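You operate a simulated robot arm through the tools that you are given. There is no shell and no other tool.

Carry out the task below with a simulated robot arm. There is one attempt and no reset: what you move stays moved.

## Task
Grease the bare end of the short rail, then run the bench stop to 30 cm.
Fine: use the wooden pad and the grease tin, pad back after; free the rail lever and leave it free. Set down upright: wooden pad. A coat counts when it lies all over at full strength: go over it till it gets no stronger.

It is judged by the outcome, as a careful person would: the job done as asked, and still so three seconds after it is handed in. It fails if anything else is knocked over, pushed out of place, dropped, spilled or broken.

## Robot
A 6-joint arm with a two-finger parallel gripper, fixed in place. Base frame: the origin is at the foot of the arm, x ahead of it, y to its left, z up; the work surface is at about z = 840. Lengths are in mm, angles in degrees, forces in N, time in s.
With the tool pointing down near the work surface it reaches from about 240 to 640 mm from the base axis. Its first joint turns from -66.0 to 66.0 degrees. Payload 2.7 kg.
The tool frame sits at the grasp point between the pads (the TCP): z along the fingers, y along the line on which they close. The tips reach 23 mm beyond it. The gripper opens to 94 mm. The fingers are 38 mm wide and 10 mm thick; the gripper's body (54 by 96 mm) begins 39 mm behind the TCP.
Orientation is that of the tool frame in the base frame, as a unit quaternion [w, x, y, z]. With the fingers straight down and closing along the base's y, the tool's x points along the base's -x, its y along +y and its z along -z.

## Interface
- The arm moves only by the tool send_rows. Its argument "steps" is a list of rows, each a list of 7 numbers: the shift along the tool's x, y, z in units of 25 mm (1.0 is 25 mm), then the turn, a rotation vector about the tool's x, y, z in units of 5 degrees (1.0 is 5 degrees), then the finger opening in mm, from 0 to 94. In form: [[dx, dy, dz, ax, ay, az, hand], ...]. A call has 1 to 20 rows; each row shifts and turns the commanded pose from where the row before left it, along the tool's axes as they then stand. A call with a number of a shift or a turn outside -1 to 1 is refused whole. Each row takes 0.2 s and may step no farther than 50 mm and 8.6 degrees from the row before; otherwise, or with a gripper value out of range, the whole call is refused. Where a pose cannot be reached the arm comes as near as it can. A force on the tool above 40 N (or 10 N above the force at the start of the call, whichever is more), or a blocked arm, ends the call early, and 0.2 s more pass. Each finger travels about 45 mm/s and halts on what it meets, pressing with about 23 N; the grip force reading is that of the motor and also rises with nothing between the fingers. The clock runs only during rows and for 0.2 s after the last one: add rows that do not move to give the fingers time. The reply holds the time, the measured pose of the TCP, the force on the tool along the base axes, the opening and the grip force, in the units named above and with some noise, with the torque about the TCP (base axes, N m) and any sound that the robot's microphone picked up, and new pictures: "pictures" is both (left out), scene, wrist or none.
- Cameras (640 x 400 px; columns grow to the right, rows downward): "scene" is fixed at [63.6, -426, 1432]; the picture's right is [0.86, -0.52, 0.00], its down [-0.22, -0.37, -0.90] and it looks along [0.47, 0.77, -0.43] (base axes); focal length 325 px, centre (320, 200). "wrist" rides on the gripper at [86, 16, -74] in the tool frame; the picture's right is [-0.18, 0.98, 0.00], its down [-0.58, -0.11, -0.81] and it looks along [-0.79, -0.15, 0.59] (tool axes); focal length 243 px, centre (320, 200). There is no depth. A picture from a camera that has moved, and an enlarged one, comes with that camera's place and axes in the base frame and with its lens. The place of the scene camera against the robot may be out by one fixed shift of up to 18 mm in any direction.
- inspect(camera, box): a new picture of the part [left, top, right, bottom] of that camera's present view, enlarged. No time passes.
- finish_job(): hands the job in; it is judged then, once.

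Places have to be worked out from the pictures, the camera data and where the tool is seen. Open the gripper and draw the arm clear of the work before you hand the job in, unless the task says otherwise.

The tools are called after "Emit:" as name(argument=value, ...) on one line, values as JSON. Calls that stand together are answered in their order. send_rows: Moves the arm, as the interface text tells. Its arguments: {"type":"object","properties":{"steps":{"type":"array"},"pictures":{"type":"string","enum":["both","scene","wrist","none"]}},"required":["steps"]} The other tools are called the same way: inspect (camera, box) takes an enlarged picture of a part of a camera's view; finish_job () hands the job in.

At the start:

```text
time_s: 0.0
ee_pos: [399.2, 54.4, 1195.8]
tool_rot: [-0.001, 0.0, 1.0, -0.001]
ft_force: [0.7, 0.3, 0.8]
moment: [0.0, 0.0, 0.0]
finger_gap: 93.7
gripper_force: 0.1
```

scene: 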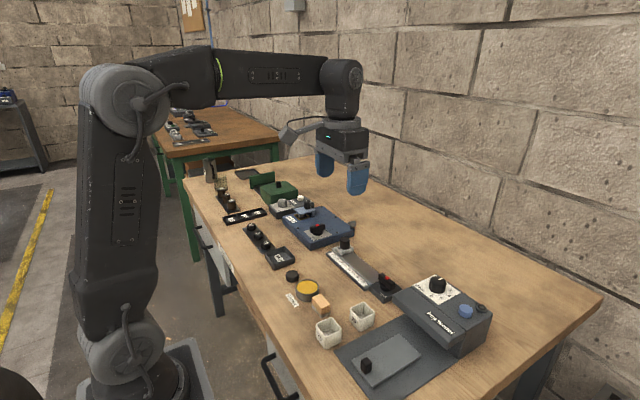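
wrist: 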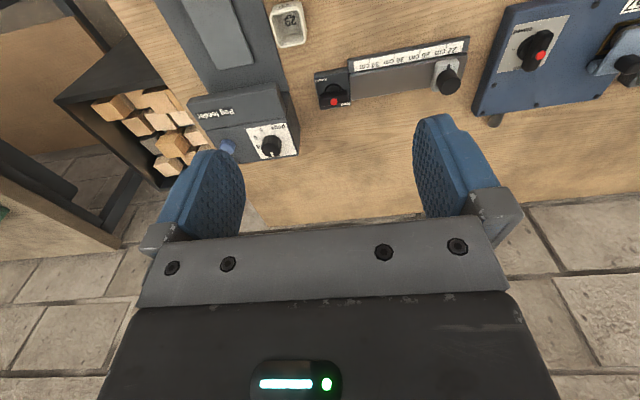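

I'll start by looking closely at the bench to identify the rail, stop, lever, pad and grease tin.

Emit:
inspect(camera="scene", box=[270, 220, 430, 350])

Emit:
inspect(camera="scene", box=[200, 160, 360, 260])

Emit:
inspect(camera="scene", box=[320, 260, 520, 400])

Emit:
inspect(camera="wrist", box=[300, 0, 640, 140])

```text
3.08 times, centred on (350, 285) of scene
camera zoom: at [63.6, -426.0, 1432.0], right [0.86, -0.52, 0.0], down [-0.22, -0.37, -0.9], along [0.47, 0.77, -0.43], focal length 1001 px, centre (228, -62)
```

zoom: 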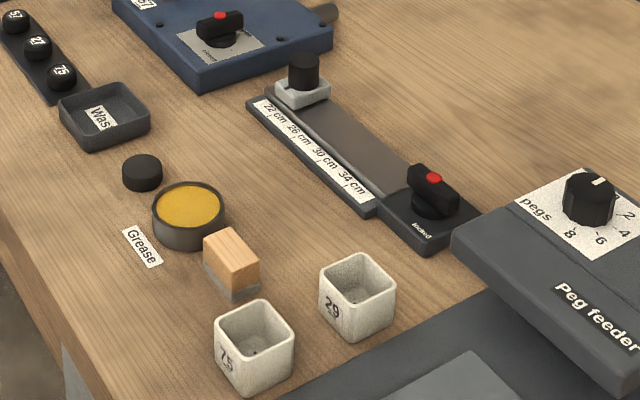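

```text
4.00 times, centred on (280, 210) of scene
camera zoom: at [63.6, -426.0, 1432.0], right [0.86, -0.52, 0.0], down [-0.22, -0.37, -0.9], along [0.47, 0.77, -0.43], focal length 1301 px, centre (480, 160)
```

zoom: 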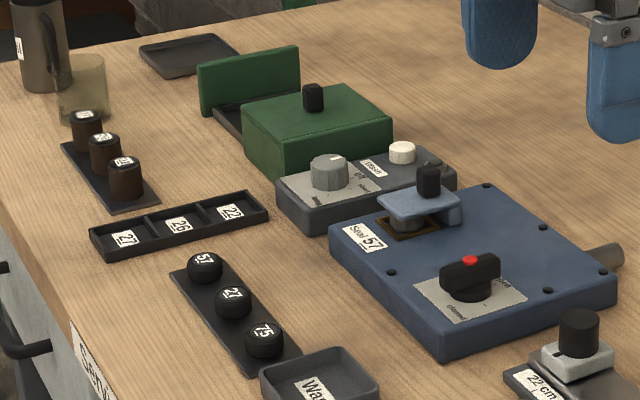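

```text
2.86 times, centred on (420, 330) of scene
camera zoom: at [63.6, -426.0, 1432.0], right [0.86, -0.52, 0.0], down [-0.22, -0.37, -0.9], along [0.47, 0.77, -0.43], focal length 929 px, centre (34, -171)
```

zoom: 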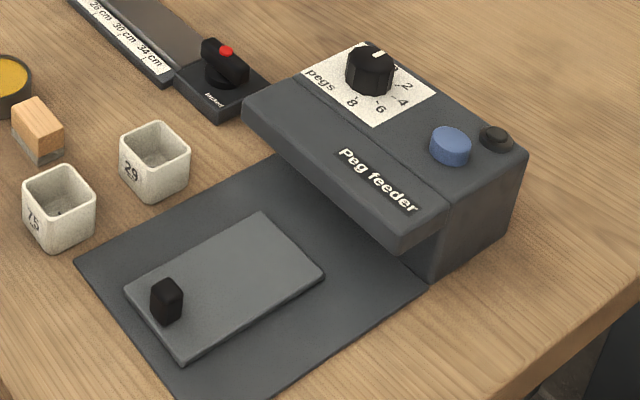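

```text
1.88 times, centred on (470, 70) of wrist
camera zoom: at [312.9, 69.6, 1268.7], right [0.18, 0.98, 0.0], down [0.58, -0.11, 0.81], along [0.79, -0.15, -0.59], focal length 457 px, centre (38, 445)
```

zoom: 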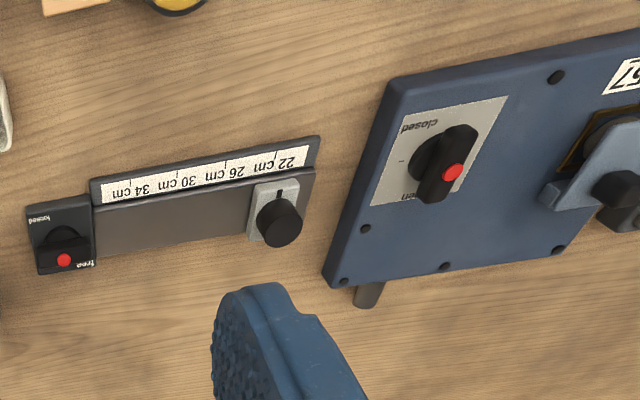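

The wooden pad with its grey face sits next to the open yellow grease tin. The scale rail (22–34 cm) has a stop near 22 cm and a lever at its other end. I'll zoom in more on the rail, the lever, and the pad.

Emit:
inspect(camera="scene", box=[325, 235, 405, 300])

Emit:
inspect(camera="scene", box=[275, 260, 345, 320])

Emit:
inspect(camera="wrist", box=[300, 20, 480, 130])

Emit:
inspect(camera="scene", box=[265, 170, 345, 220])

```text
6.15 times, centred on (365, 268) of scene
camera zoom: at [63.6, -426.0, 1432.0], right [0.86, -0.52, 0.0], down [-0.22, -0.37, -0.9], along [0.47, 0.77, -0.43], focal length 2001 px, centre (43, -215)
```

zoom: 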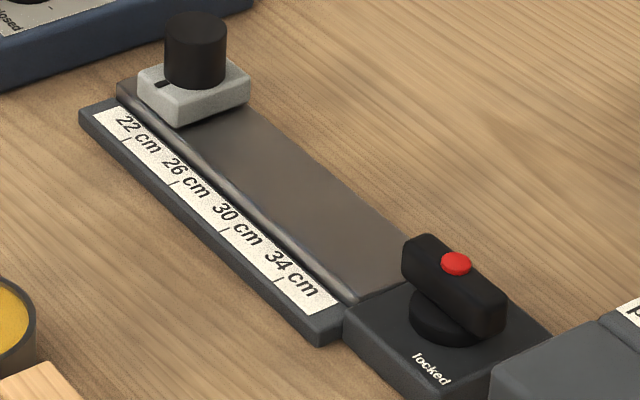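

```text
6.67 times, centred on (310, 290) of scene
camera zoom: at [63.6, -426.0, 1432.0], right [0.86, -0.52, 0.0], down [-0.22, -0.37, -0.9], along [0.47, 0.77, -0.43], focal length 2168 px, centre (387, -400)
```

zoom: 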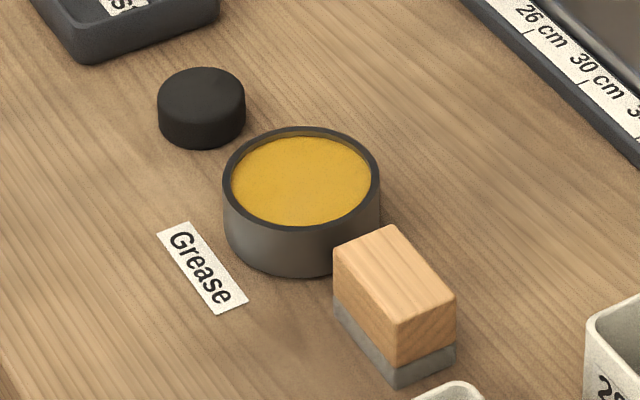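

```text
3.56 times, centred on (390, 75) of wrist
camera zoom: at [312.9, 69.6, 1268.7], right [0.18, 0.98, 0.0], down [0.58, -0.11, 0.81], along [0.79, -0.15, -0.59], focal length 863 px, centre (71, 644)
```

zoom: 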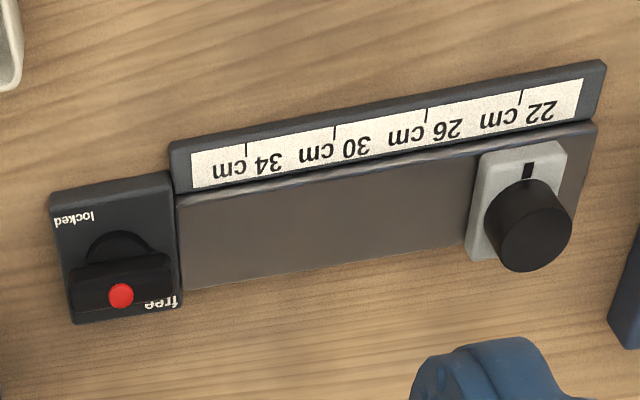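

```text
8.00 times, centred on (305, 195) of scene
camera zoom: at [63.6, -426.0, 1432.0], right [0.86, -0.52, 0.0], down [-0.22, -0.37, -0.9], along [0.47, 0.77, -0.43], focal length 2602 px, centre (440, 240)
```

zoom: 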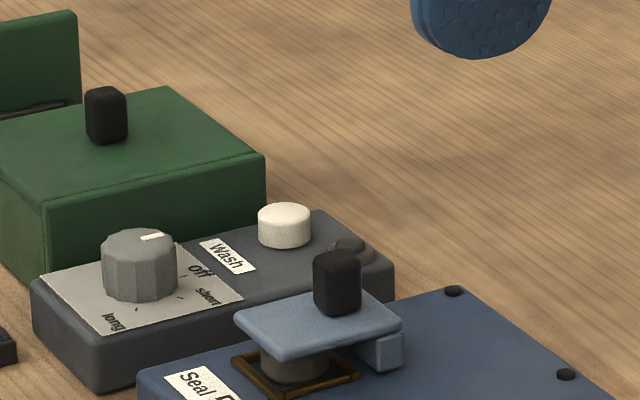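

From the wrist view, the rail runs along y at about x≈550: the stop is near y≈235 and the lever near y≈49. The scale spacing looks like true centimetres. I'll bring the wrist camera closer to examine the rail and lever.

Emit:
send_rows(steps=[[-0.15, 0.53, 0.98, 0, 0, 0, 94], [-0.15, 0.53, 0.98, 0, 0, 0, 94], [-0.15, 0.53, 0.98, 0, 0, 0, 94], [-0.15, 0.53, 0.98, 0, 0, 0, 94], [-0.15, 0.53, 0.98, 0, 0, 0, 94], [-0.15, 0.53, 0.98, 0, 0, 0, 94], [-0.15, 0.53, 0.98, 0, 0, 0, 94], [-0.15, 0.53, 0.98, 0, 0, 0, 94]])

```text
time_s: 1.8
ee_pos: [430.0, 159.1, 1000.6]
tool_rot: [0.0, 0.001, 1.0, 0.0]
ft_force: [0.7, -0.6, 0.5]
moment: [0.01, -0.02, 0.0]
finger_gap: 93.9
gripper_force: 0.0
camera wrist: at [343.7, 174.6, 1072.4], right [0.18, 0.98, 0.0], down [0.58, -0.11, 0.81], along [0.79, -0.15, -0.59], focal length 243 px, centre (320, 200)
```

scene: 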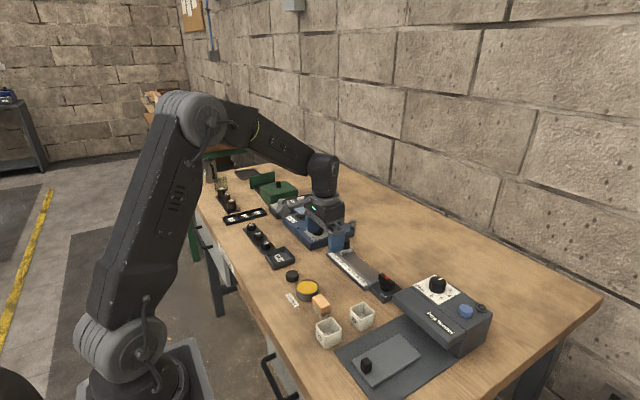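
wrist: 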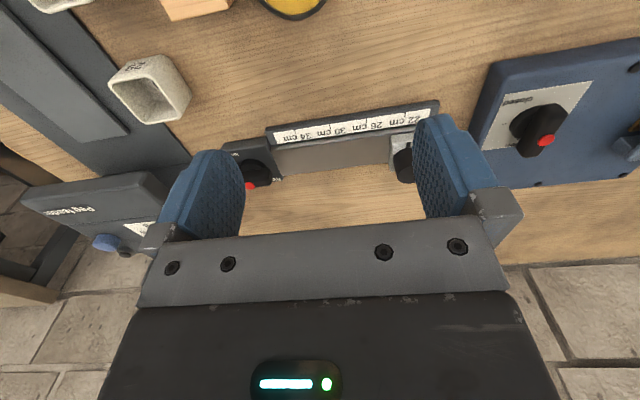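

Emit:
inspect(camera="wrist", box=[210, 80, 450, 220])

Emit:
inspect(camera="wrist", box=[100, 0, 340, 130])

Emit:
inspect(camera="wrist", box=[460, 40, 640, 200])

```text
2.67 times, centred on (330, 150) of wrist
camera zoom: at [343.7, 174.6, 1072.4], right [0.18, 0.98, 0.0], down [0.58, -0.11, 0.81], along [0.79, -0.15, -0.59], focal length 647 px, centre (293, 333)
```

zoom: 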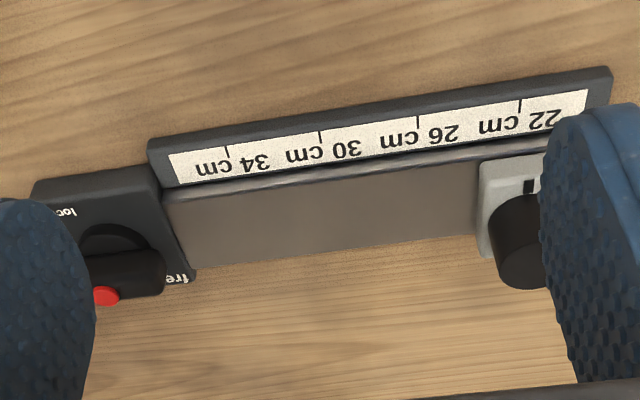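

```text
2.67 times, centred on (220, 65) of wrist
camera zoom: at [343.7, 174.6, 1072.4], right [0.18, 0.98, 0.0], down [0.58, -0.11, 0.81], along [0.79, -0.15, -0.59], focal length 647 px, centre (587, 560)
```

zoom: 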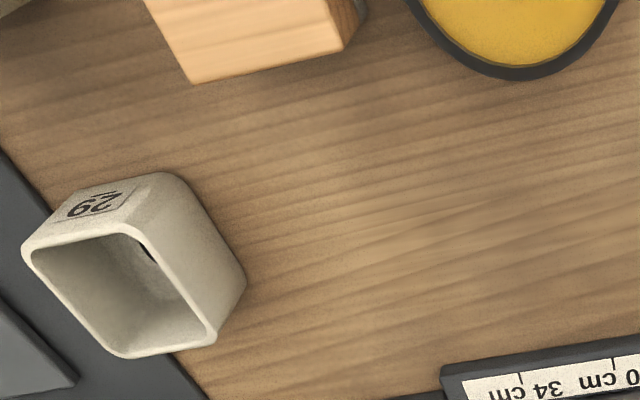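

```text
2.50 times, centred on (550, 120) of wrist
camera zoom: at [343.7, 174.6, 1072.4], right [0.18, 0.98, 0.0], down [0.58, -0.11, 0.81], along [0.79, -0.15, -0.59], focal length 606 px, centre (-255, 400)
```

zoom: 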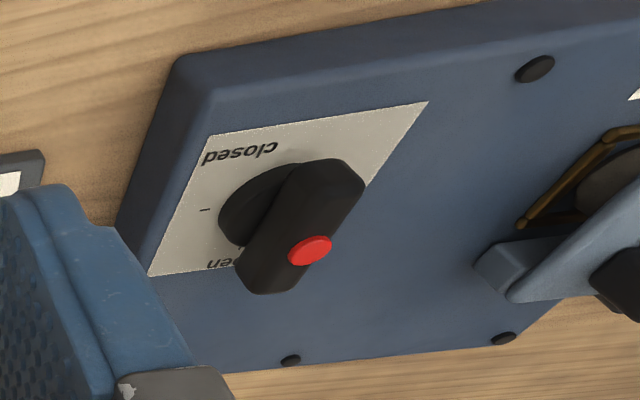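

The view needs to be more from above. I'll tilt the tool 30° about its y axis, which points the wrist camera steeply down, and centre it over the lever.

Emit:
send_rows(steps=[[0, 0, 0, 0, 1, 0, 94], [0, 0, 0, 0, 1, 0, 94], [0, 0, 0, 0, 1, 0, 94], [0, 0, 0, 0, 1, 0, 94], [0, 0, 0, 0, 1, 0, 94], [0, 0, 0, 0, 1, 0, 94], [-0.63, -0.744, -0.01, 0, 0, 0, 94], [-0.63, -0.744, -0.01, 0, 0, 0, 94], [-0.63, -0.744, -0.01, 0, 0, 0, 94], [-0.63, -0.744, -0.01, 0, 0, 0, 94], [-0.63, -0.744, -0.01, 0, 0, 0, 94]])

```text
time_s: 4.2
ee_pos: [497.2, 65.8, 960.7]
tool_rot: [-0.259, 0.0, 0.966, 0.0]
ft_force: [0.9, -0.5, 1.0]
moment: [0.02, 0.03, 0.0]
finger_gap: 94.1
gripper_force: 0.0
camera wrist: at [460.0, 82.7, 1066.2], right [0.16, 0.98, -0.09], down [0.91, -0.11, 0.41], along [0.39, -0.15, -0.91], focal length 243 px, centre (320, 200)
```

scene: 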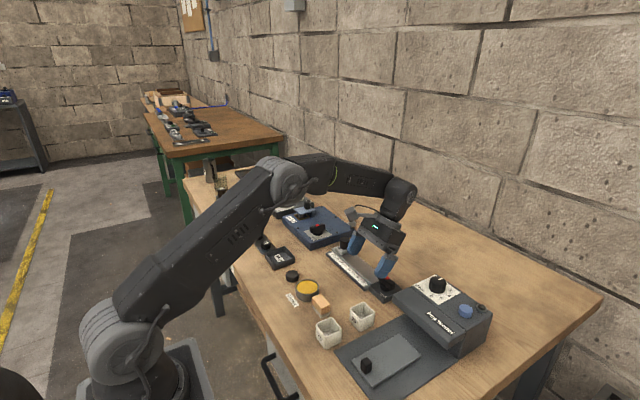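
wrist: 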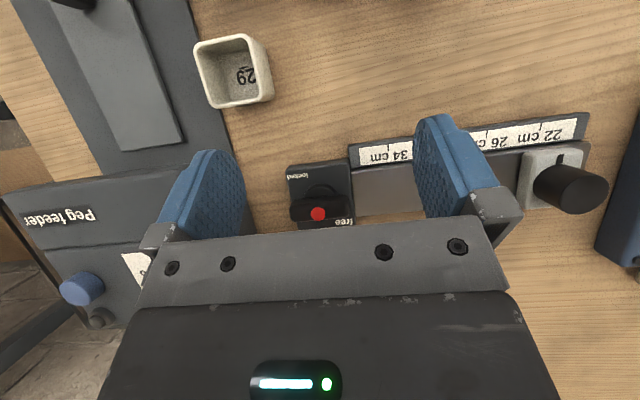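

Emit:
inspect(camera="wrist", box=[270, 140, 380, 235])

Emit:
inspect(camera="wrist", box=[340, 100, 620, 230])

```text
4.21 times, centred on (325, 188) of wrist
camera zoom: at [460.0, 82.7, 1066.2], right [0.16, 0.98, -0.09], down [0.91, -0.11, 0.41], along [0.39, -0.15, -0.91], focal length 1022 px, centre (299, 253)
```

zoom: 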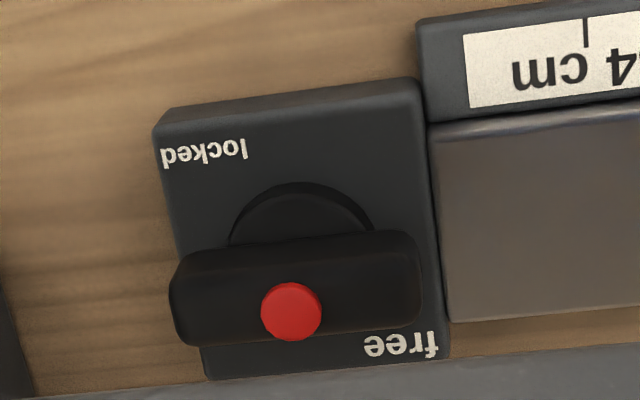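

```text
2.29 times, centred on (480, 165) of wrist
camera zoom: at [460.0, 82.7, 1066.2], right [0.16, 0.98, -0.09], down [0.91, -0.11, 0.41], along [0.39, -0.15, -0.91], focal length 555 px, centre (-46, 280)
```

zoom: 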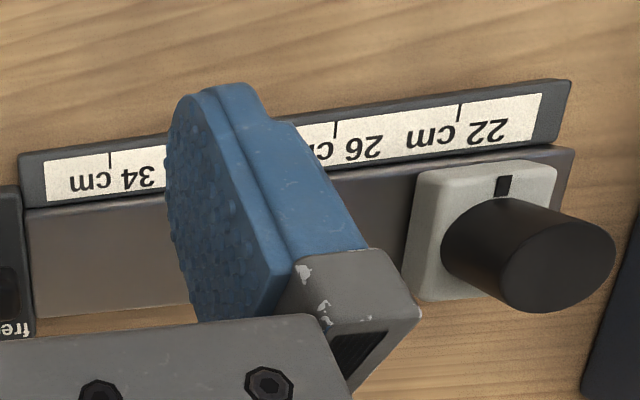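

The lever is a bar about 50 mm long, currently parallel to the rail, with "locked" on the near side and "free" on the far side. I'll move over the middle of the rail to check the surface for a bare or greased section.

Emit:
send_rows(steps=[[0, 0.95, 0, 0, 0, 0, 94], [0, 0.95, 0, 0, 0, 0, 94], [0, 0.95, 0, 0, 0, 0, 94], [0, 0.95, 0, 0, 0, 0, 94]], pictures="wrist")

```text
time_s: 5.2
ee_pos: [497.4, 164.1, 961.5]
tool_rot: [-0.258, 0.0, 0.966, 0.0]
ft_force: [-0.6, 0.3, 0.3]
moment: [-0.02, -0.01, 0.03]
finger_gap: 93.9
gripper_force: 0.0
camera wrist: at [460.1, 179.3, 1067.5], right [0.16, 0.98, -0.09], down [0.91, -0.11, 0.41], along [0.39, -0.15, -0.91], focal length 243 px, centre (320, 200)
```

wrist: 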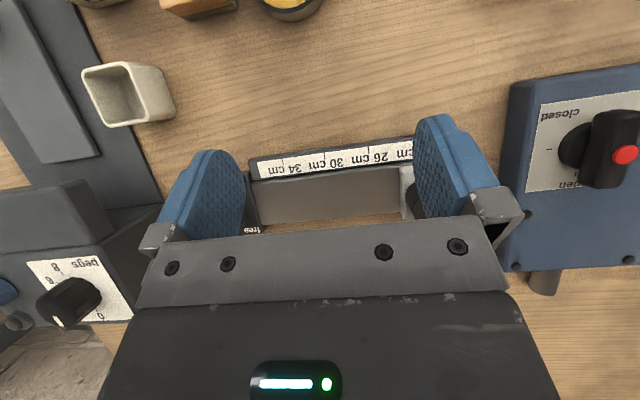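

Emit:
inspect(camera="wrist", box=[235, 130, 425, 240])

Emit:
inspect(camera="wrist", box=[500, 60, 640, 220])

```text
3.37 times, centred on (330, 185) of wrist
camera zoom: at [460.1, 179.3, 1067.5], right [0.16, 0.98, -0.09], down [0.91, -0.11, 0.41], along [0.39, -0.15, -0.91], focal length 817 px, centre (286, 250)
```

zoom: 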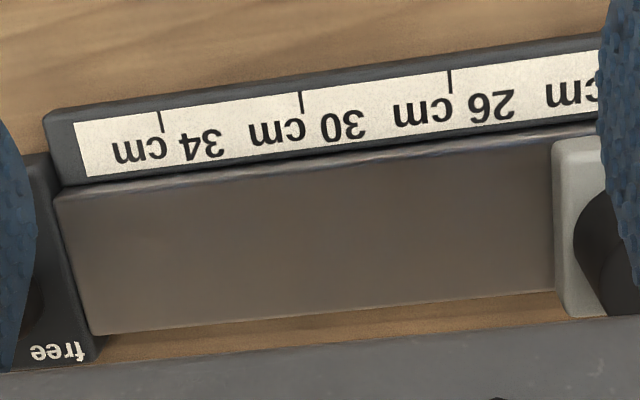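

```text
2.50 times, centred on (570, 140) of wrist
camera zoom: at [460.1, 179.3, 1067.5], right [0.16, 0.98, -0.09], down [0.91, -0.11, 0.41], along [0.39, -0.15, -0.91], focal length 606 px, centre (-305, 350)
```

zoom: 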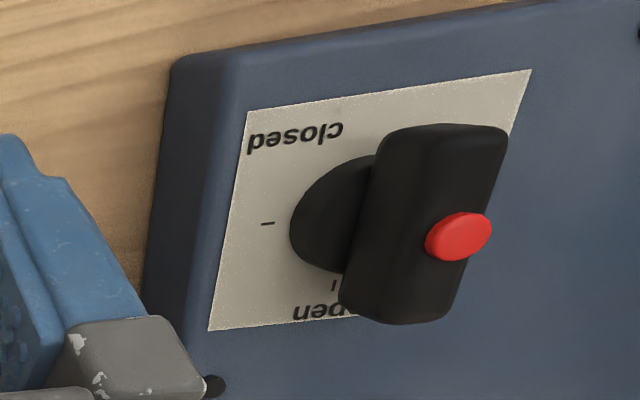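

By the same convention as the blue valve's ticks, bar along the rail means locked and bar across means free. So the lever needs a 90° counter-clockwise turn later. The rail surface looks uniformly bare between the lever block and the stop. Next I'll view the pad and tin from above.

Emit:
send_rows(steps=[[0.66, -0.17, 0.475, 0, 0, 0, 94], [0.66, -0.17, 0.475, 0, 0, 0, 94], [0.66, -0.17, 0.475, 0, 0, 0, 94], [0.66, -0.17, 0.475, 0, 0, 0, 94], [0.66, -0.17, 0.475, 0, 0, 0, 94], [0.66, -0.17, 0.475, 0, 0, 0, 94], [0.66, -0.17, 0.475, 0, 0, 0, 94], [0.66, -0.17, 0.475, 0, 0, 0, 94]])

```text
time_s: 7.0
ee_pos: [337.3, 129.9, 943.7]
tool_rot: [-0.259, 0.001, 0.966, 0.0]
ft_force: [-0.1, 0.0, -0.3]
moment: [-0.02, -0.03, 0.01]
finger_gap: 94.1
gripper_force: 0.0
camera wrist: at [299.5, 144.6, 1049.7], right [0.16, 0.98, -0.09], down [0.91, -0.11, 0.41], along [0.39, -0.15, -0.91], focal length 243 px, centre (320, 200)
```

scene: 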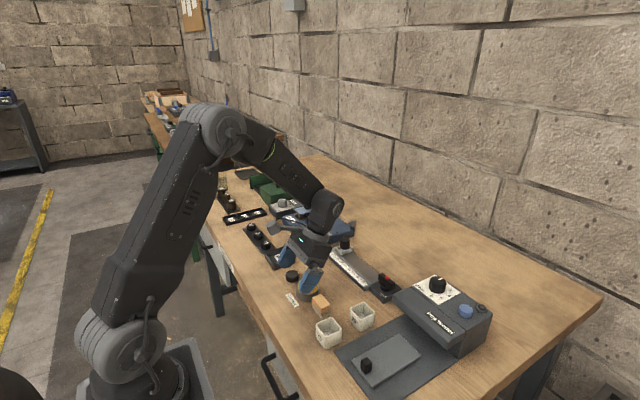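
wrist: 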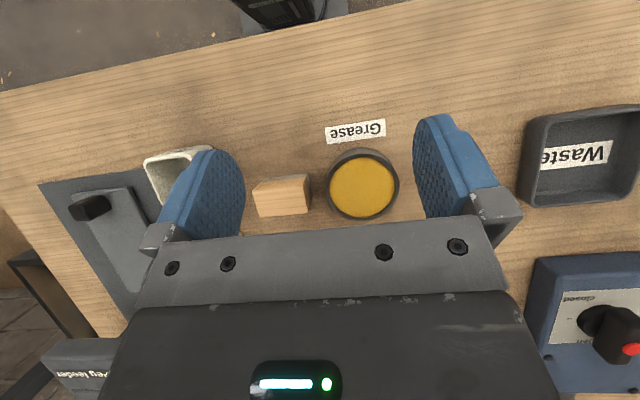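

Emit:
inspect(camera="wrist", box=[235, 110, 425, 230])

Emit:
inspect(camera="scene", box=[330, 235, 410, 300])

```text
3.33 times, centred on (330, 170) of wrist
camera zoom: at [299.5, 144.6, 1049.7], right [0.16, 0.98, -0.09], down [0.91, -0.11, 0.41], along [0.39, -0.15, -0.91], focal length 809 px, centre (287, 300)
```

zoom: 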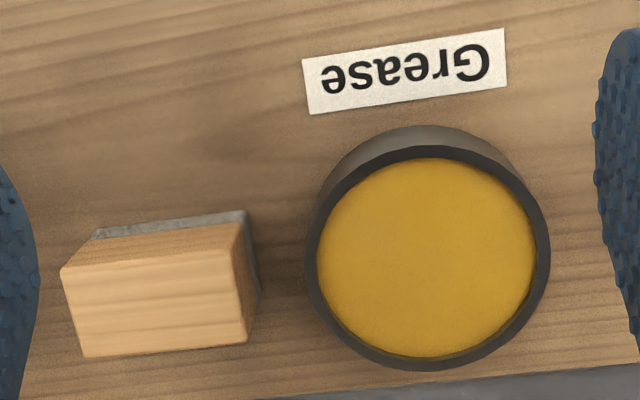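

```text
6.15 times, centred on (370, 268) of scene
camera zoom: at [63.6, -426.0, 1432.0], right [0.86, -0.52, 0.0], down [-0.22, -0.37, -0.9], along [0.47, 0.77, -0.43], focal length 2001 px, centre (12, -215)
```

zoom: 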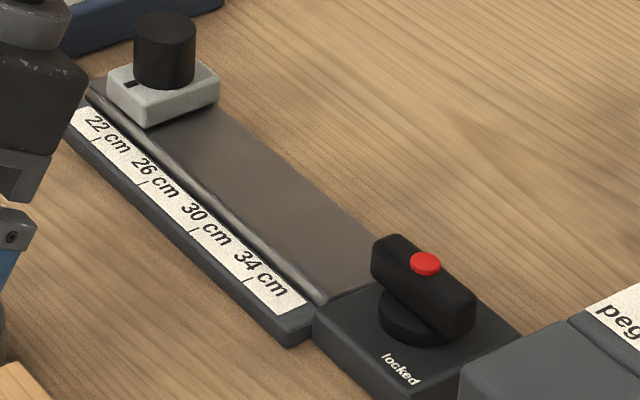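

Measurements from this view:
- **Pad:** x≈362–387, y≈60–104, z≈840–871, with felt on the lower ~10 mm.
- **Tin:** centre ≈(373,150), rim z≈862, inner diameter ≈54 mm.

I'll straighten the tool and yaw it +90° so the fingers close along x on the pad's 25 mm width.

Emit:
send_rows(steps=[[0, 0, 0, 0, -1, 0, 94], [0, 0, 0, 0, -1, 0, 94], [0, 0, 0, 0, -1, 0, 94], [0, 0, 0, 0, -1, 0, 94], [0, 0, 0, 0, -1, 0, 94], [0, 0, 0, 0, -1, 0, 94], [0, 0, 0, 0, 0, 1, 94], [0, 0, 0, 0, 0, 1, 94], [0, 0, 0, 0, 0, 1, 94], [0, 0, 0, 0, 0, 1, 94], [0, 0, 0, 0, 0, 1, 94], [0, 0, 0, 0, 0, 1, 94], [0, 0, 0, 0, 0, 1, 94], [0, 0, 0, 0, 0, 1, 94], [0, 0, 0, 0, 0, 1, 94], [0, 0, 0, 0, 0, 1, 94], [0, 0, 0, 0, 0, 1, 94], [0, 0, 0, 0, 0, 1, 94]], pictures="none")

Emit:
send_rows(steps=[[0, 0, 0, 0, 0, 1, 94], [0, 0, 0, 0, 0, 1, 94], [0, 0, 0, 0, 0, 1, 94], [0, 0, 0, 0, 0, 1, 94], [0, 0, 0, 0, 0, 1, 94], [0, 0, 0, 0, 0, 1, 94], [0, 0, 0, 0, 0, 0, 94]])

```text
time_s: 10.8
ee_pos: [336.7, 127.9, 945.5]
tool_rot: [0.0, 0.501, 0.866, 0.0]
ft_force: [0.1, -0.3, -0.1]
moment: [0.0, 0.01, 0.03]
finger_gap: 94.0
gripper_force: 0.0
```

```text
time_s: 12.4
ee_pos: [337.6, 126.7, 942.5]
tool_rot: [0.0, 0.708, 0.706, 0.0]
ft_force: [0.5, -0.3, 0.4]
moment: [0.02, -0.01, 0.0]
finger_gap: 93.8
gripper_force: 0.1
camera wrist: at [353.7, 214.0, 1017.3], right [0.98, -0.19, 0.0], down [-0.11, -0.58, 0.81], along [-0.15, -0.79, -0.59], focal length 243 px, centre (320, 200)
```

scene: 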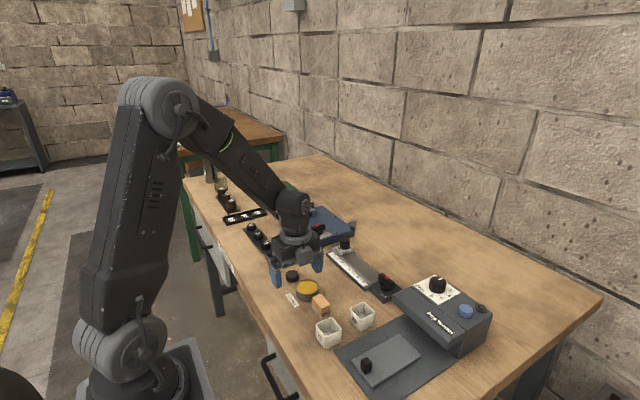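
wrist: 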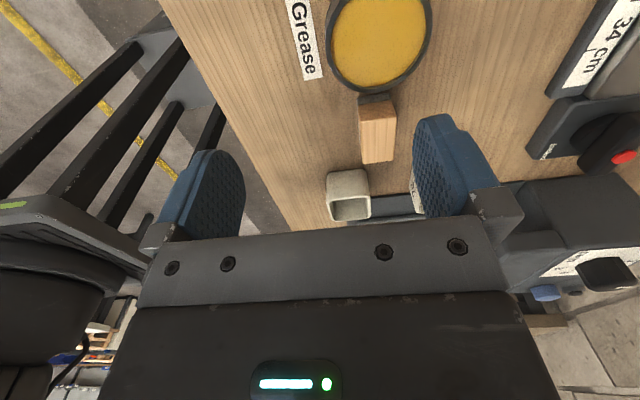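

The yaw worked and the camera now looks along −y. I'll refine the pad and tin positions from this second viewpoint.

Emit:
inspect(camera="wrist", box=[310, 0, 450, 190])

```text
2.11 times, centred on (380, 95) of wrist
camera zoom: at [353.7, 214.0, 1017.3], right [0.98, -0.19, 0.0], down [-0.11, -0.58, 0.81], along [-0.15, -0.79, -0.59], focal length 511 px, centre (194, 421)
```

zoom: 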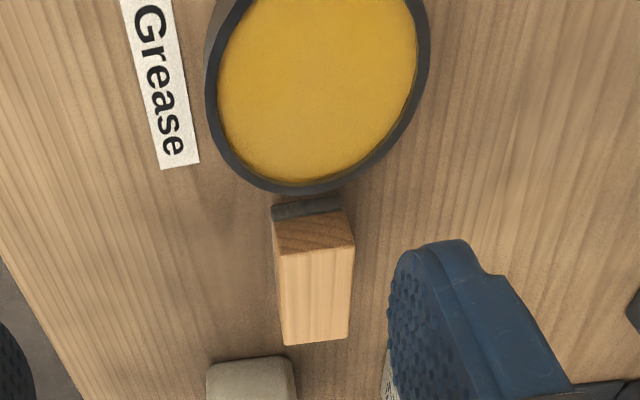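

Both views agree: the pad is centred at about (374.5, 83) with its top at z≈871. I'll move over it with the fingers at 60 mm and check the pose before descending.

Emit:
send_rows(steps=[[-0.583, 0.492, 0.167, 0, 0, 0, 60], [-0.583, 0.492, 0.167, 0, 0, 0, 60], [-0.583, 0.492, 0.167, 0, 0, 0, 60], [0, 0, 0.4, 0, 0, 0, 60], [0, 0, 0.4, 0, 0, 0, 60], [0, 0, 0, 0, 0, 0, 60]])

```text
time_s: 13.8
ee_pos: [374.6, 83.8, 913.0]
tool_rot: [0.001, 0.708, 0.707, 0.0]
ft_force: [-0.1, -0.4, 0.6]
moment: [-0.01, 0.01, 0.02]
finger_gap: 60.2
gripper_force: 0.0
camera wrist: at [390.5, 170.0, 985.4], right [0.98, -0.18, 0.0], down [-0.11, -0.58, 0.81], along [-0.15, -0.79, -0.59], focal length 243 px, centre (320, 200)
```

scene: 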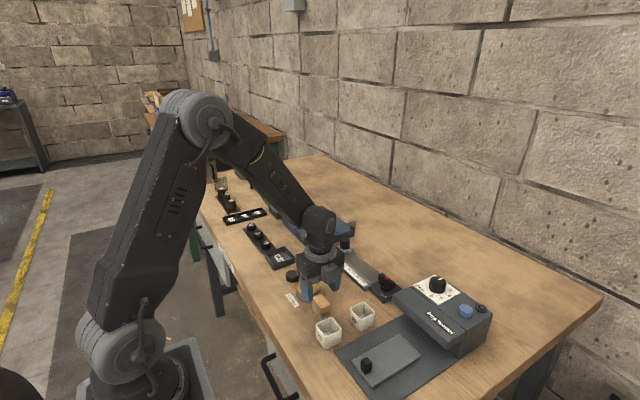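
wrist: 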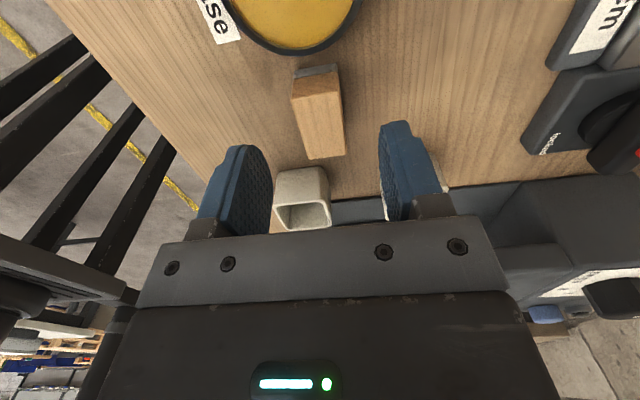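

Aligned over the pad. I'm descending 40 mm to TCP z≈873, which puts the tips on the wood just above the felt.

Emit:
send_rows(steps=[[0, 0, 0.4, 0, 0, 0, 60], [0, 0, 0.4, 0, 0, 0, 60], [0, 0, 0.4, 0, 0, 0, 60], [0, 0, 0.4, 0, 0, 0, 60], [0, 0, 0, 0, 0, 0, 60]])

```text
time_s: 15.0
ee_pos: [376.2, 85.0, 872.8]
tool_rot: [0.0, 0.707, 0.707, 0.0]
ft_force: [-0.2, -0.7, 0.0]
moment: [-0.04, -0.05, 0.02]
finger_gap: 60.2
gripper_force: 0.0
camera wrist: at [391.0, 171.1, 945.0], right [0.98, -0.18, 0.0], down [-0.11, -0.58, 0.81], along [-0.15, -0.79, -0.59], focal length 243 px, centre (320, 200)
```

scene: 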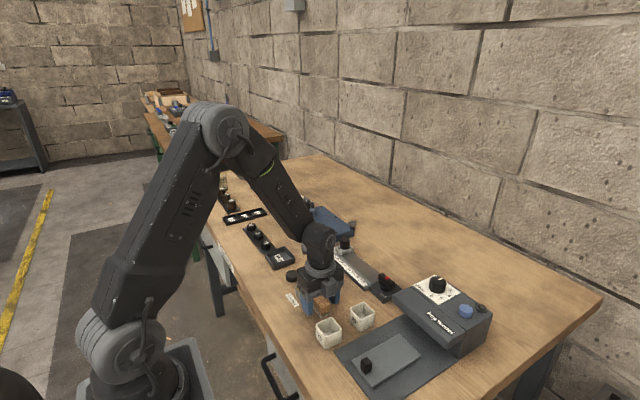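
wrist: 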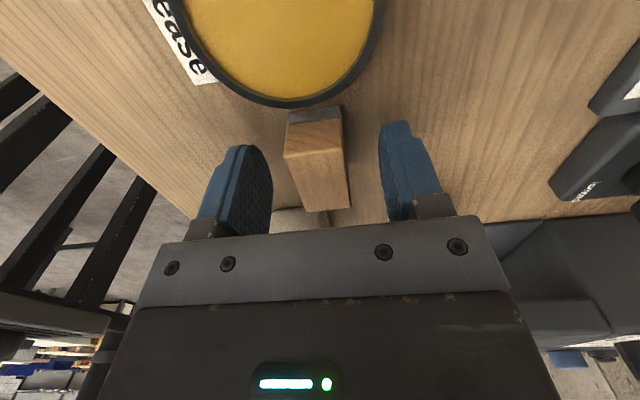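

The pad is between the fingers. I'm closing on it and giving the fingers time to settle.

Emit:
send_rows(steps=[[0, 0, 0, 0, 0, 0, 15], [0, 0, 0, 0, 0, 0, 15], [0, 0, 0, 0, 0, 0, 15], [0, 0, 0, 0, 0, 0, 15], [0, 0, 0, 0, 0, 0, 15], [0, 0, 0, 0, 0, 0, 15]])

```text
time_s: 16.4
ee_pos: [374.4, 85.6, 873.1]
tool_rot: [0.0, 0.707, 0.707, 0.0]
ft_force: [1.3, 0.3, -0.2]
moment: [0.06, 0.03, -0.03]
finger_gap: 25.7
gripper_force: 23.4
camera wrist: at [391.0, 171.2, 945.2], right [0.98, -0.18, 0.0], down [-0.11, -0.58, 0.81], along [-0.15, -0.79, -0.59], focal length 243 px, centre (320, 200)
```

scene: 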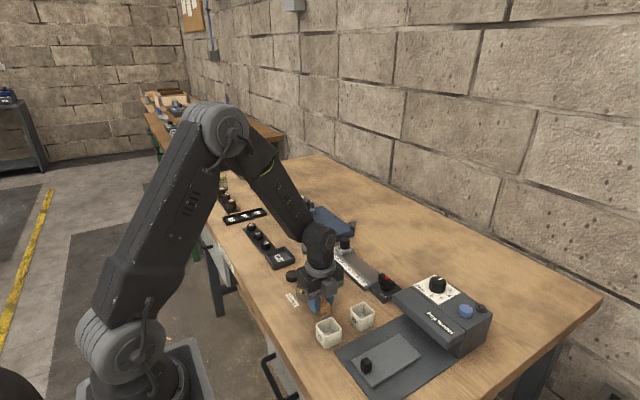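
wrist: 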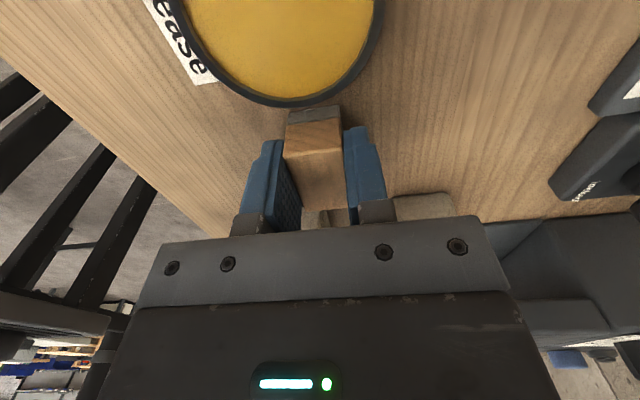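

Gripped (gap 25.7 mm, 23 N). I'm lifting 40 mm and moving over the tin.

Emit:
send_rows(steps=[[0, 0, -0.5, 0, 0, 0, 15], [0, 0, -0.5, 0, 0, 0, 15], [0, 0, -0.6, 0, 0, 0, 15], [0.66, -0.01, 0, 0, 0, 0, 15], [0.66, -0.01, 0, 0, 0, 0, 15], [0.66, -0.02, 0, 0, 0, 0, 15], [0.66, -0.02, 0, 0, 0, 0, 15], [0, 0, 0, 0, 0, 0, 15]])

```text
time_s: 18.2
ee_pos: [372.4, 152.0, 912.7]
tool_rot: [0.001, 0.707, 0.707, -0.001]
ft_force: [0.5, -0.3, -0.2]
moment: [0.05, 0.01, -0.01]
finger_gap: 25.4
gripper_force: 23.6
camera wrist: at [388.2, 237.4, 985.1], right [0.98, -0.18, 0.0], down [-0.11, -0.58, 0.81], along [-0.15, -0.79, -0.59], focal length 243 px, centre (320, 200)
```

scene: 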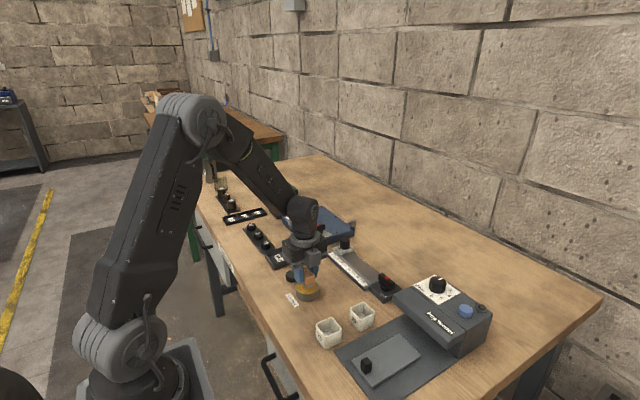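
wrist: 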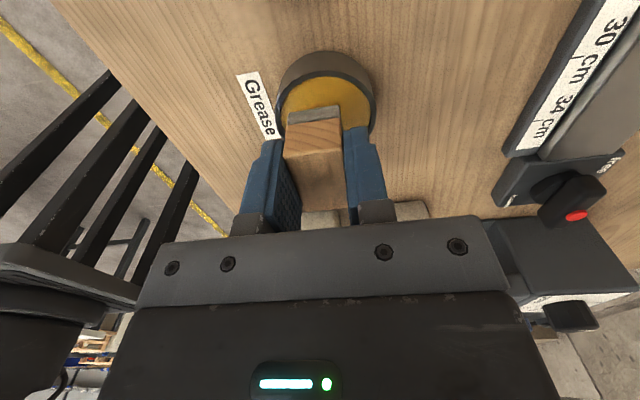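

I'll check the tin's centre against the pad in this view before dipping.

Emit:
inspect(camera="wrist", box=[230, 40, 410, 150])

Emit:
inspect(camera="scene", box=[270, 250, 350, 310])

```text
3.56 times, centred on (320, 95) of wrist
camera zoom: at [388.2, 237.4, 985.1], right [0.98, -0.18, 0.0], down [-0.11, -0.58, 0.81], along [-0.15, -0.79, -0.59], focal length 863 px, centre (320, 573)
```

zoom: 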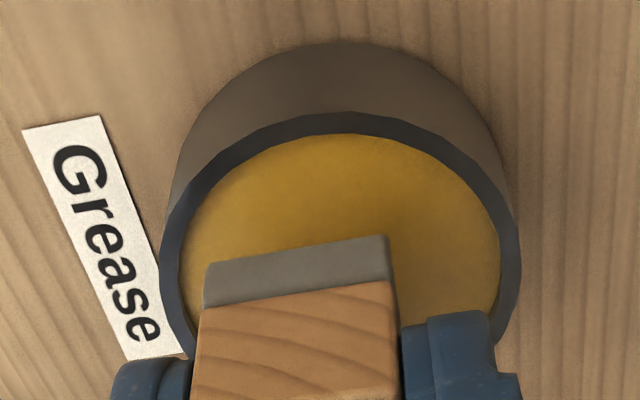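

```text
6.67 times, centred on (310, 280) of scene
camera zoom: at [63.6, -426.0, 1432.0], right [0.86, -0.52, 0.0], down [-0.22, -0.37, -0.9], along [0.47, 0.77, -0.43], focal length 2168 px, centre (387, -333)
```

zoom: 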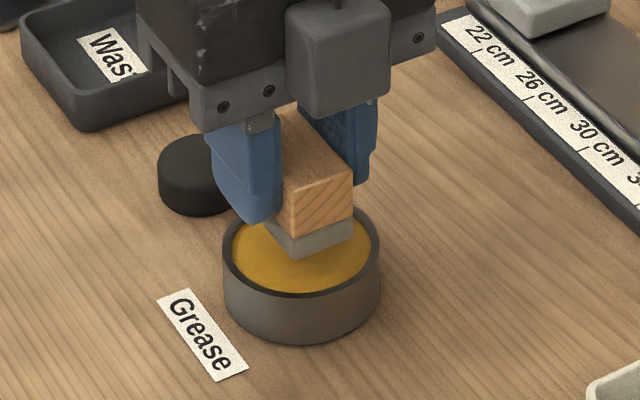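

The tin's centre comes out about 3.5 mm further in +x and 2 mm in +y than the pad's. I'll correct that and lower until the felt is just above the rim, then re-check.

Emit:
send_rows(steps=[[0.08, 0.14, 0, 0, 0, 0, 15], [0, 0, 0.25, 0, 0, 0, 15], [0, 0, 0.25, 0, 0, 0, 15], [0, 0, 0, 0, 0, 0, 15]])

Emit:
inspect(camera="wrist", box=[230, 40, 410, 150])

Emit:
inspect(camera="scene", box=[270, 250, 350, 310])

```text
time_s: 19.2
ee_pos: [376.0, 151.4, 901.3]
tool_rot: [0.0, 0.707, 0.707, 0.0]
ft_force: [0.3, 0.1, 0.2]
moment: [-0.01, -0.02, 0.0]
finger_gap: 25.4
gripper_force: 22.7
camera wrist: at [391.3, 238.4, 973.0], right [0.98, -0.18, 0.0], down [-0.11, -0.58, 0.81], along [-0.15, -0.79, -0.59], focal length 243 px, centre (320, 200)
```

scene: 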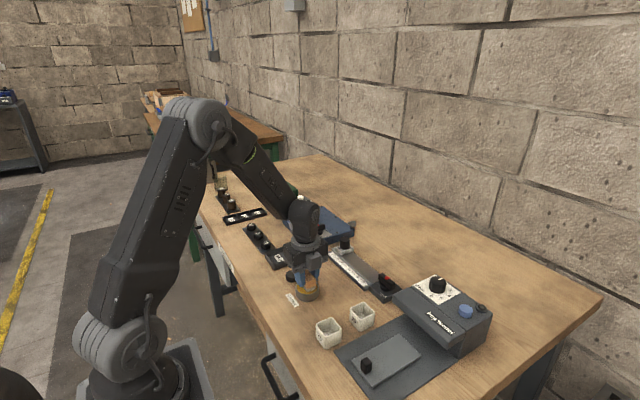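
wrist: 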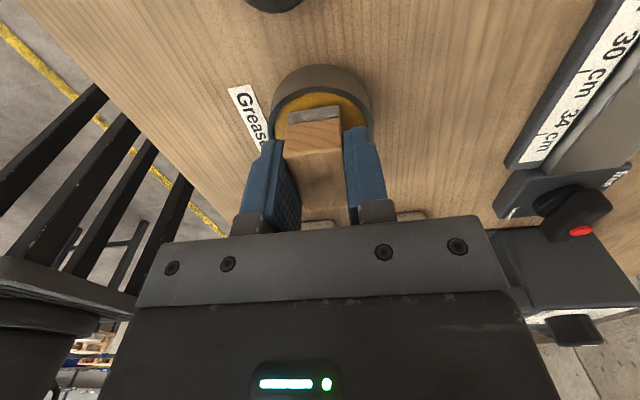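

```text
3.56 times, centred on (320, 95) of wrist
camera zoom: at [391.3, 238.4, 973.0], right [0.98, -0.18, 0.0], down [-0.11, -0.58, 0.81], along [-0.15, -0.79, -0.59], focal length 863 px, centre (320, 573)
```

zoom: 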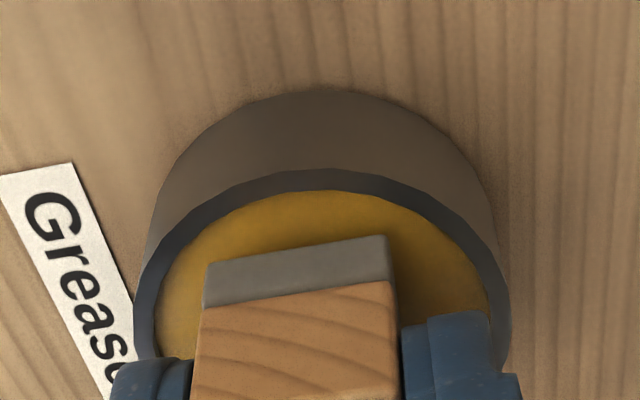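

```text
6.67 times, centred on (310, 280) of scene
camera zoom: at [63.6, -426.0, 1432.0], right [0.86, -0.52, 0.0], down [-0.22, -0.37, -0.9], along [0.47, 0.77, -0.43], focal length 2168 px, centre (387, -333)
```

zoom: 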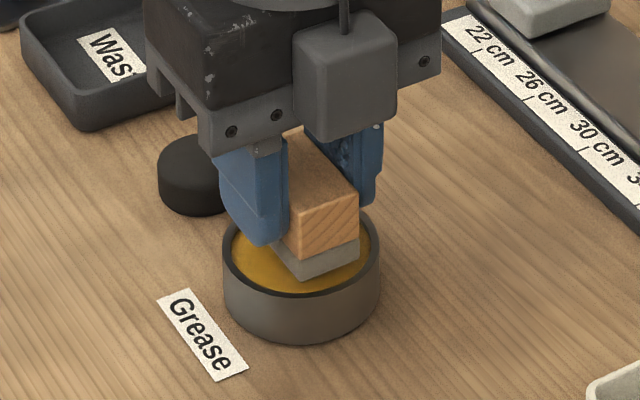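

In x the pad is centred on the tin. In y it still sits about 1.5–2 mm short, so I'll nudge +y and lower in small steps while watching the force.

Emit:
send_rows(steps=[[0.065, 0, 0, 0, 0, 0, 15], [0, 0, 0.1, 0, 0, 0, 15], [0, 0, 0.1, 0, 0, 0, 15], [0, 0, 0, 0, 0, 0, 15]])

Emit:
inspect(camera="scene", box=[270, 250, 350, 310])

```text
time_s: 20.2
ee_pos: [374.9, 153.5, 894.3]
tool_rot: [0.0, 0.706, 0.708, 0.0]
ft_force: [-0.6, 0.4, 0.8]
moment: [0.01, 0.0, -0.02]
finger_gap: 25.6
gripper_force: 22.7
camera wrist: at [391.3, 239.8, 967.6], right [0.98, -0.18, 0.0], down [-0.11, -0.58, 0.81], along [-0.15, -0.79, -0.59], focal length 243 px, centre (320, 200)
```

scene: 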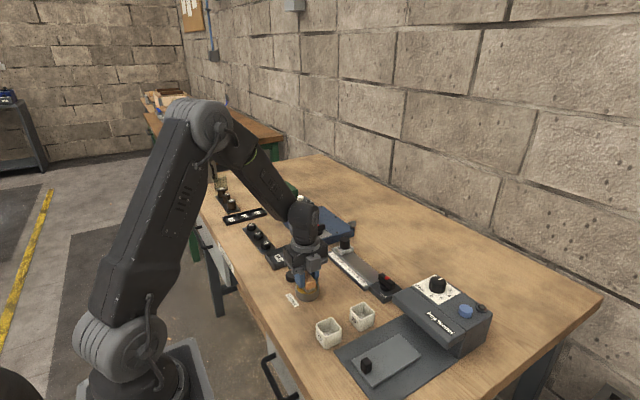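
wrist: 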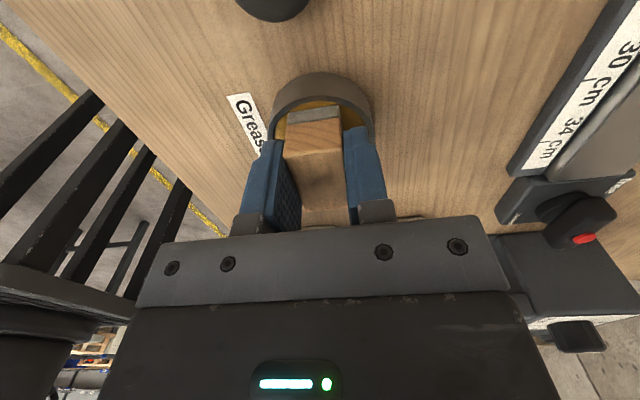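

```text
6.67 times, centred on (310, 280) of scene
camera zoom: at [63.6, -426.0, 1432.0], right [0.86, -0.52, 0.0], down [-0.22, -0.37, -0.9], along [0.47, 0.77, -0.43], focal length 2168 px, centre (387, -333)
```

zoom: 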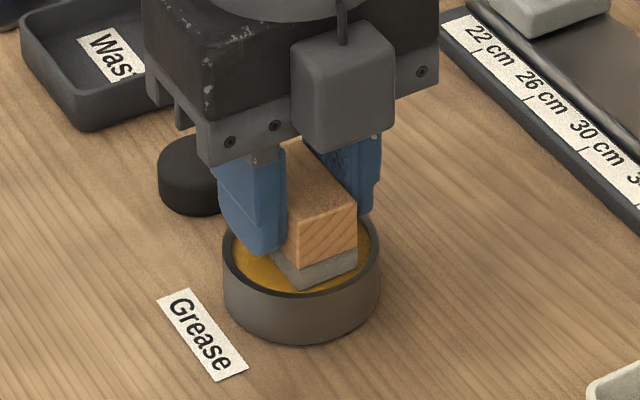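

No contact yet at pad bottom ≈862, roughly rim level, and the pad sits inside the rim. I'm lowering another 2.5 mm at a time.

Emit:
send_rows(steps=[[0, 0, 0.1, 0, 0, 0, 15], [0, 0, 0, 0, 0, 0, 15]], pictures="none")

Emit:
inspect(camera="scene", box=[280, 260, 340, 305])

Emit:
inspect(camera="wrist", box=[230, 40, 410, 150])

```text
time_s: 20.8
ee_pos: [374.5, 153.5, 894.9]
tool_rot: [0.001, 0.707, 0.707, 0.001]
ft_force: [-8.2, 0.0, 22.7]
moment: [-0.1, 0.19, -0.03]
finger_gap: 25.4
gripper_force: 23.0
```

```text
8.89 times, centred on (310, 282) of scene
camera zoom: at [63.1, -426.1, 1432.0], right [0.86, -0.52, 0.0], down [-0.22, -0.37, -0.9], along [0.47, 0.77, -0.43], focal length 2891 px, centre (409, -533)
```

zoom: 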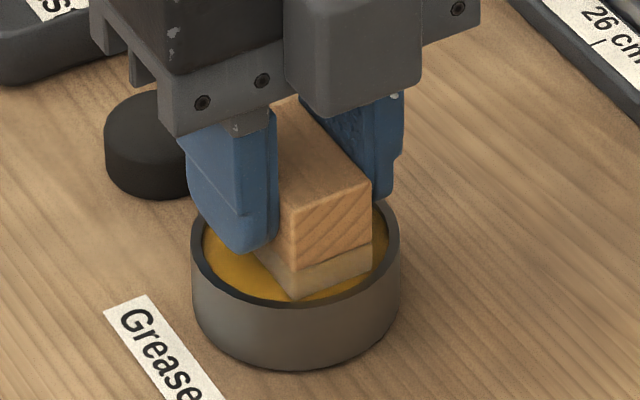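

```text
3.56 times, centred on (320, 95) of wrist
camera zoom: at [391.5, 239.6, 967.0], right [0.98, -0.18, 0.0], down [-0.11, -0.58, 0.81], along [-0.15, -0.79, -0.59], focal length 863 px, centre (320, 573)
```

zoom: 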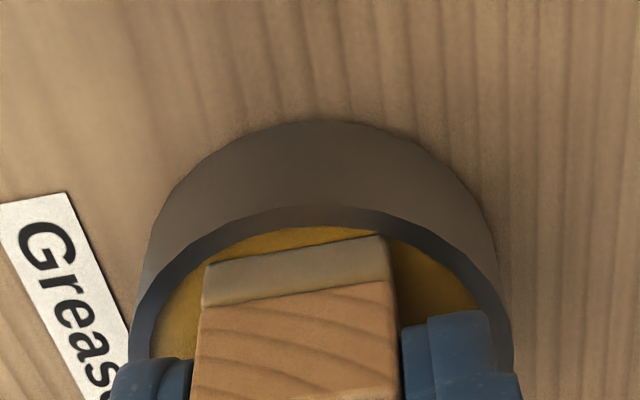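

Contact made (≈23 N up, more than needed), and the felt has turned from grey to tan, so it is taking up grease. I'll ease off by 1.5 mm, hold for a moment, and see whether the colour deepens.

Emit:
send_rows(steps=[[0, 0, -0.06, 0, 0, 0, 15], [0, 0, 0, 0, 0, 0, 15], [0, 0, 0, 0, 0, 0, 15], [0, 0, 0, 0, 0, 0, 15]], pictures="none")

Emit:
inspect(camera="wrist", box=[230, 40, 410, 150])

Emit:
inspect(camera="scene", box=[280, 260, 340, 305])

```text
time_s: 21.8
ee_pos: [375.0, 153.5, 893.7]
tool_rot: [0.0, 0.707, 0.707, 0.0]
ft_force: [1.5, 1.5, 5.7]
moment: [0.04, -0.12, 0.0]
finger_gap: 25.5
gripper_force: 23.2
```

```text
3.56 times, centred on (320, 95) of wrist
camera zoom: at [391.7, 238.9, 966.9], right [0.98, -0.18, 0.0], down [-0.11, -0.58, 0.81], along [-0.15, -0.79, -0.59], focal length 863 px, centre (320, 573)
```

zoom: 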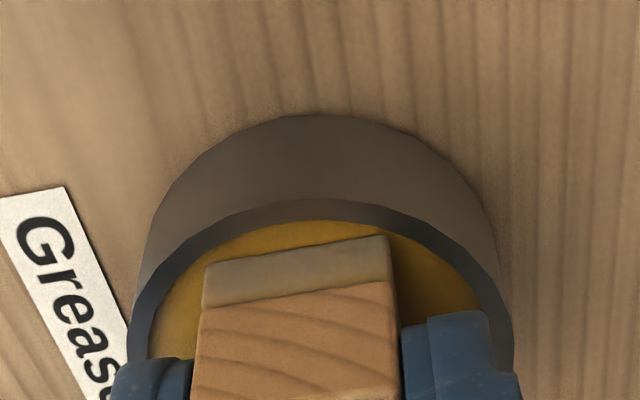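

```text
8.89 times, centred on (310, 282) of scene
camera zoom: at [63.6, -426.0, 1432.0], right [0.86, -0.52, 0.0], down [-0.22, -0.37, -0.9], along [0.47, 0.77, -0.43], focal length 2891 px, centre (409, -533)
```

zoom: 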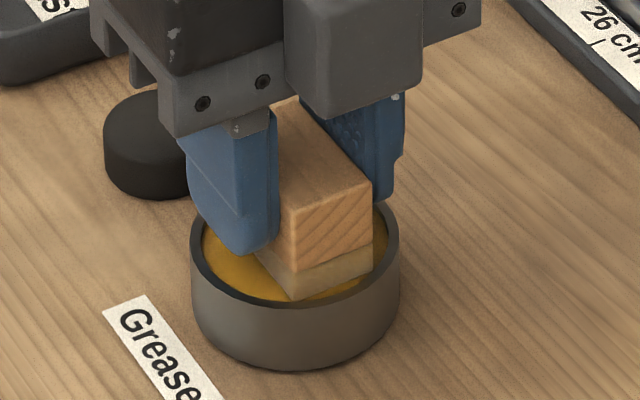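

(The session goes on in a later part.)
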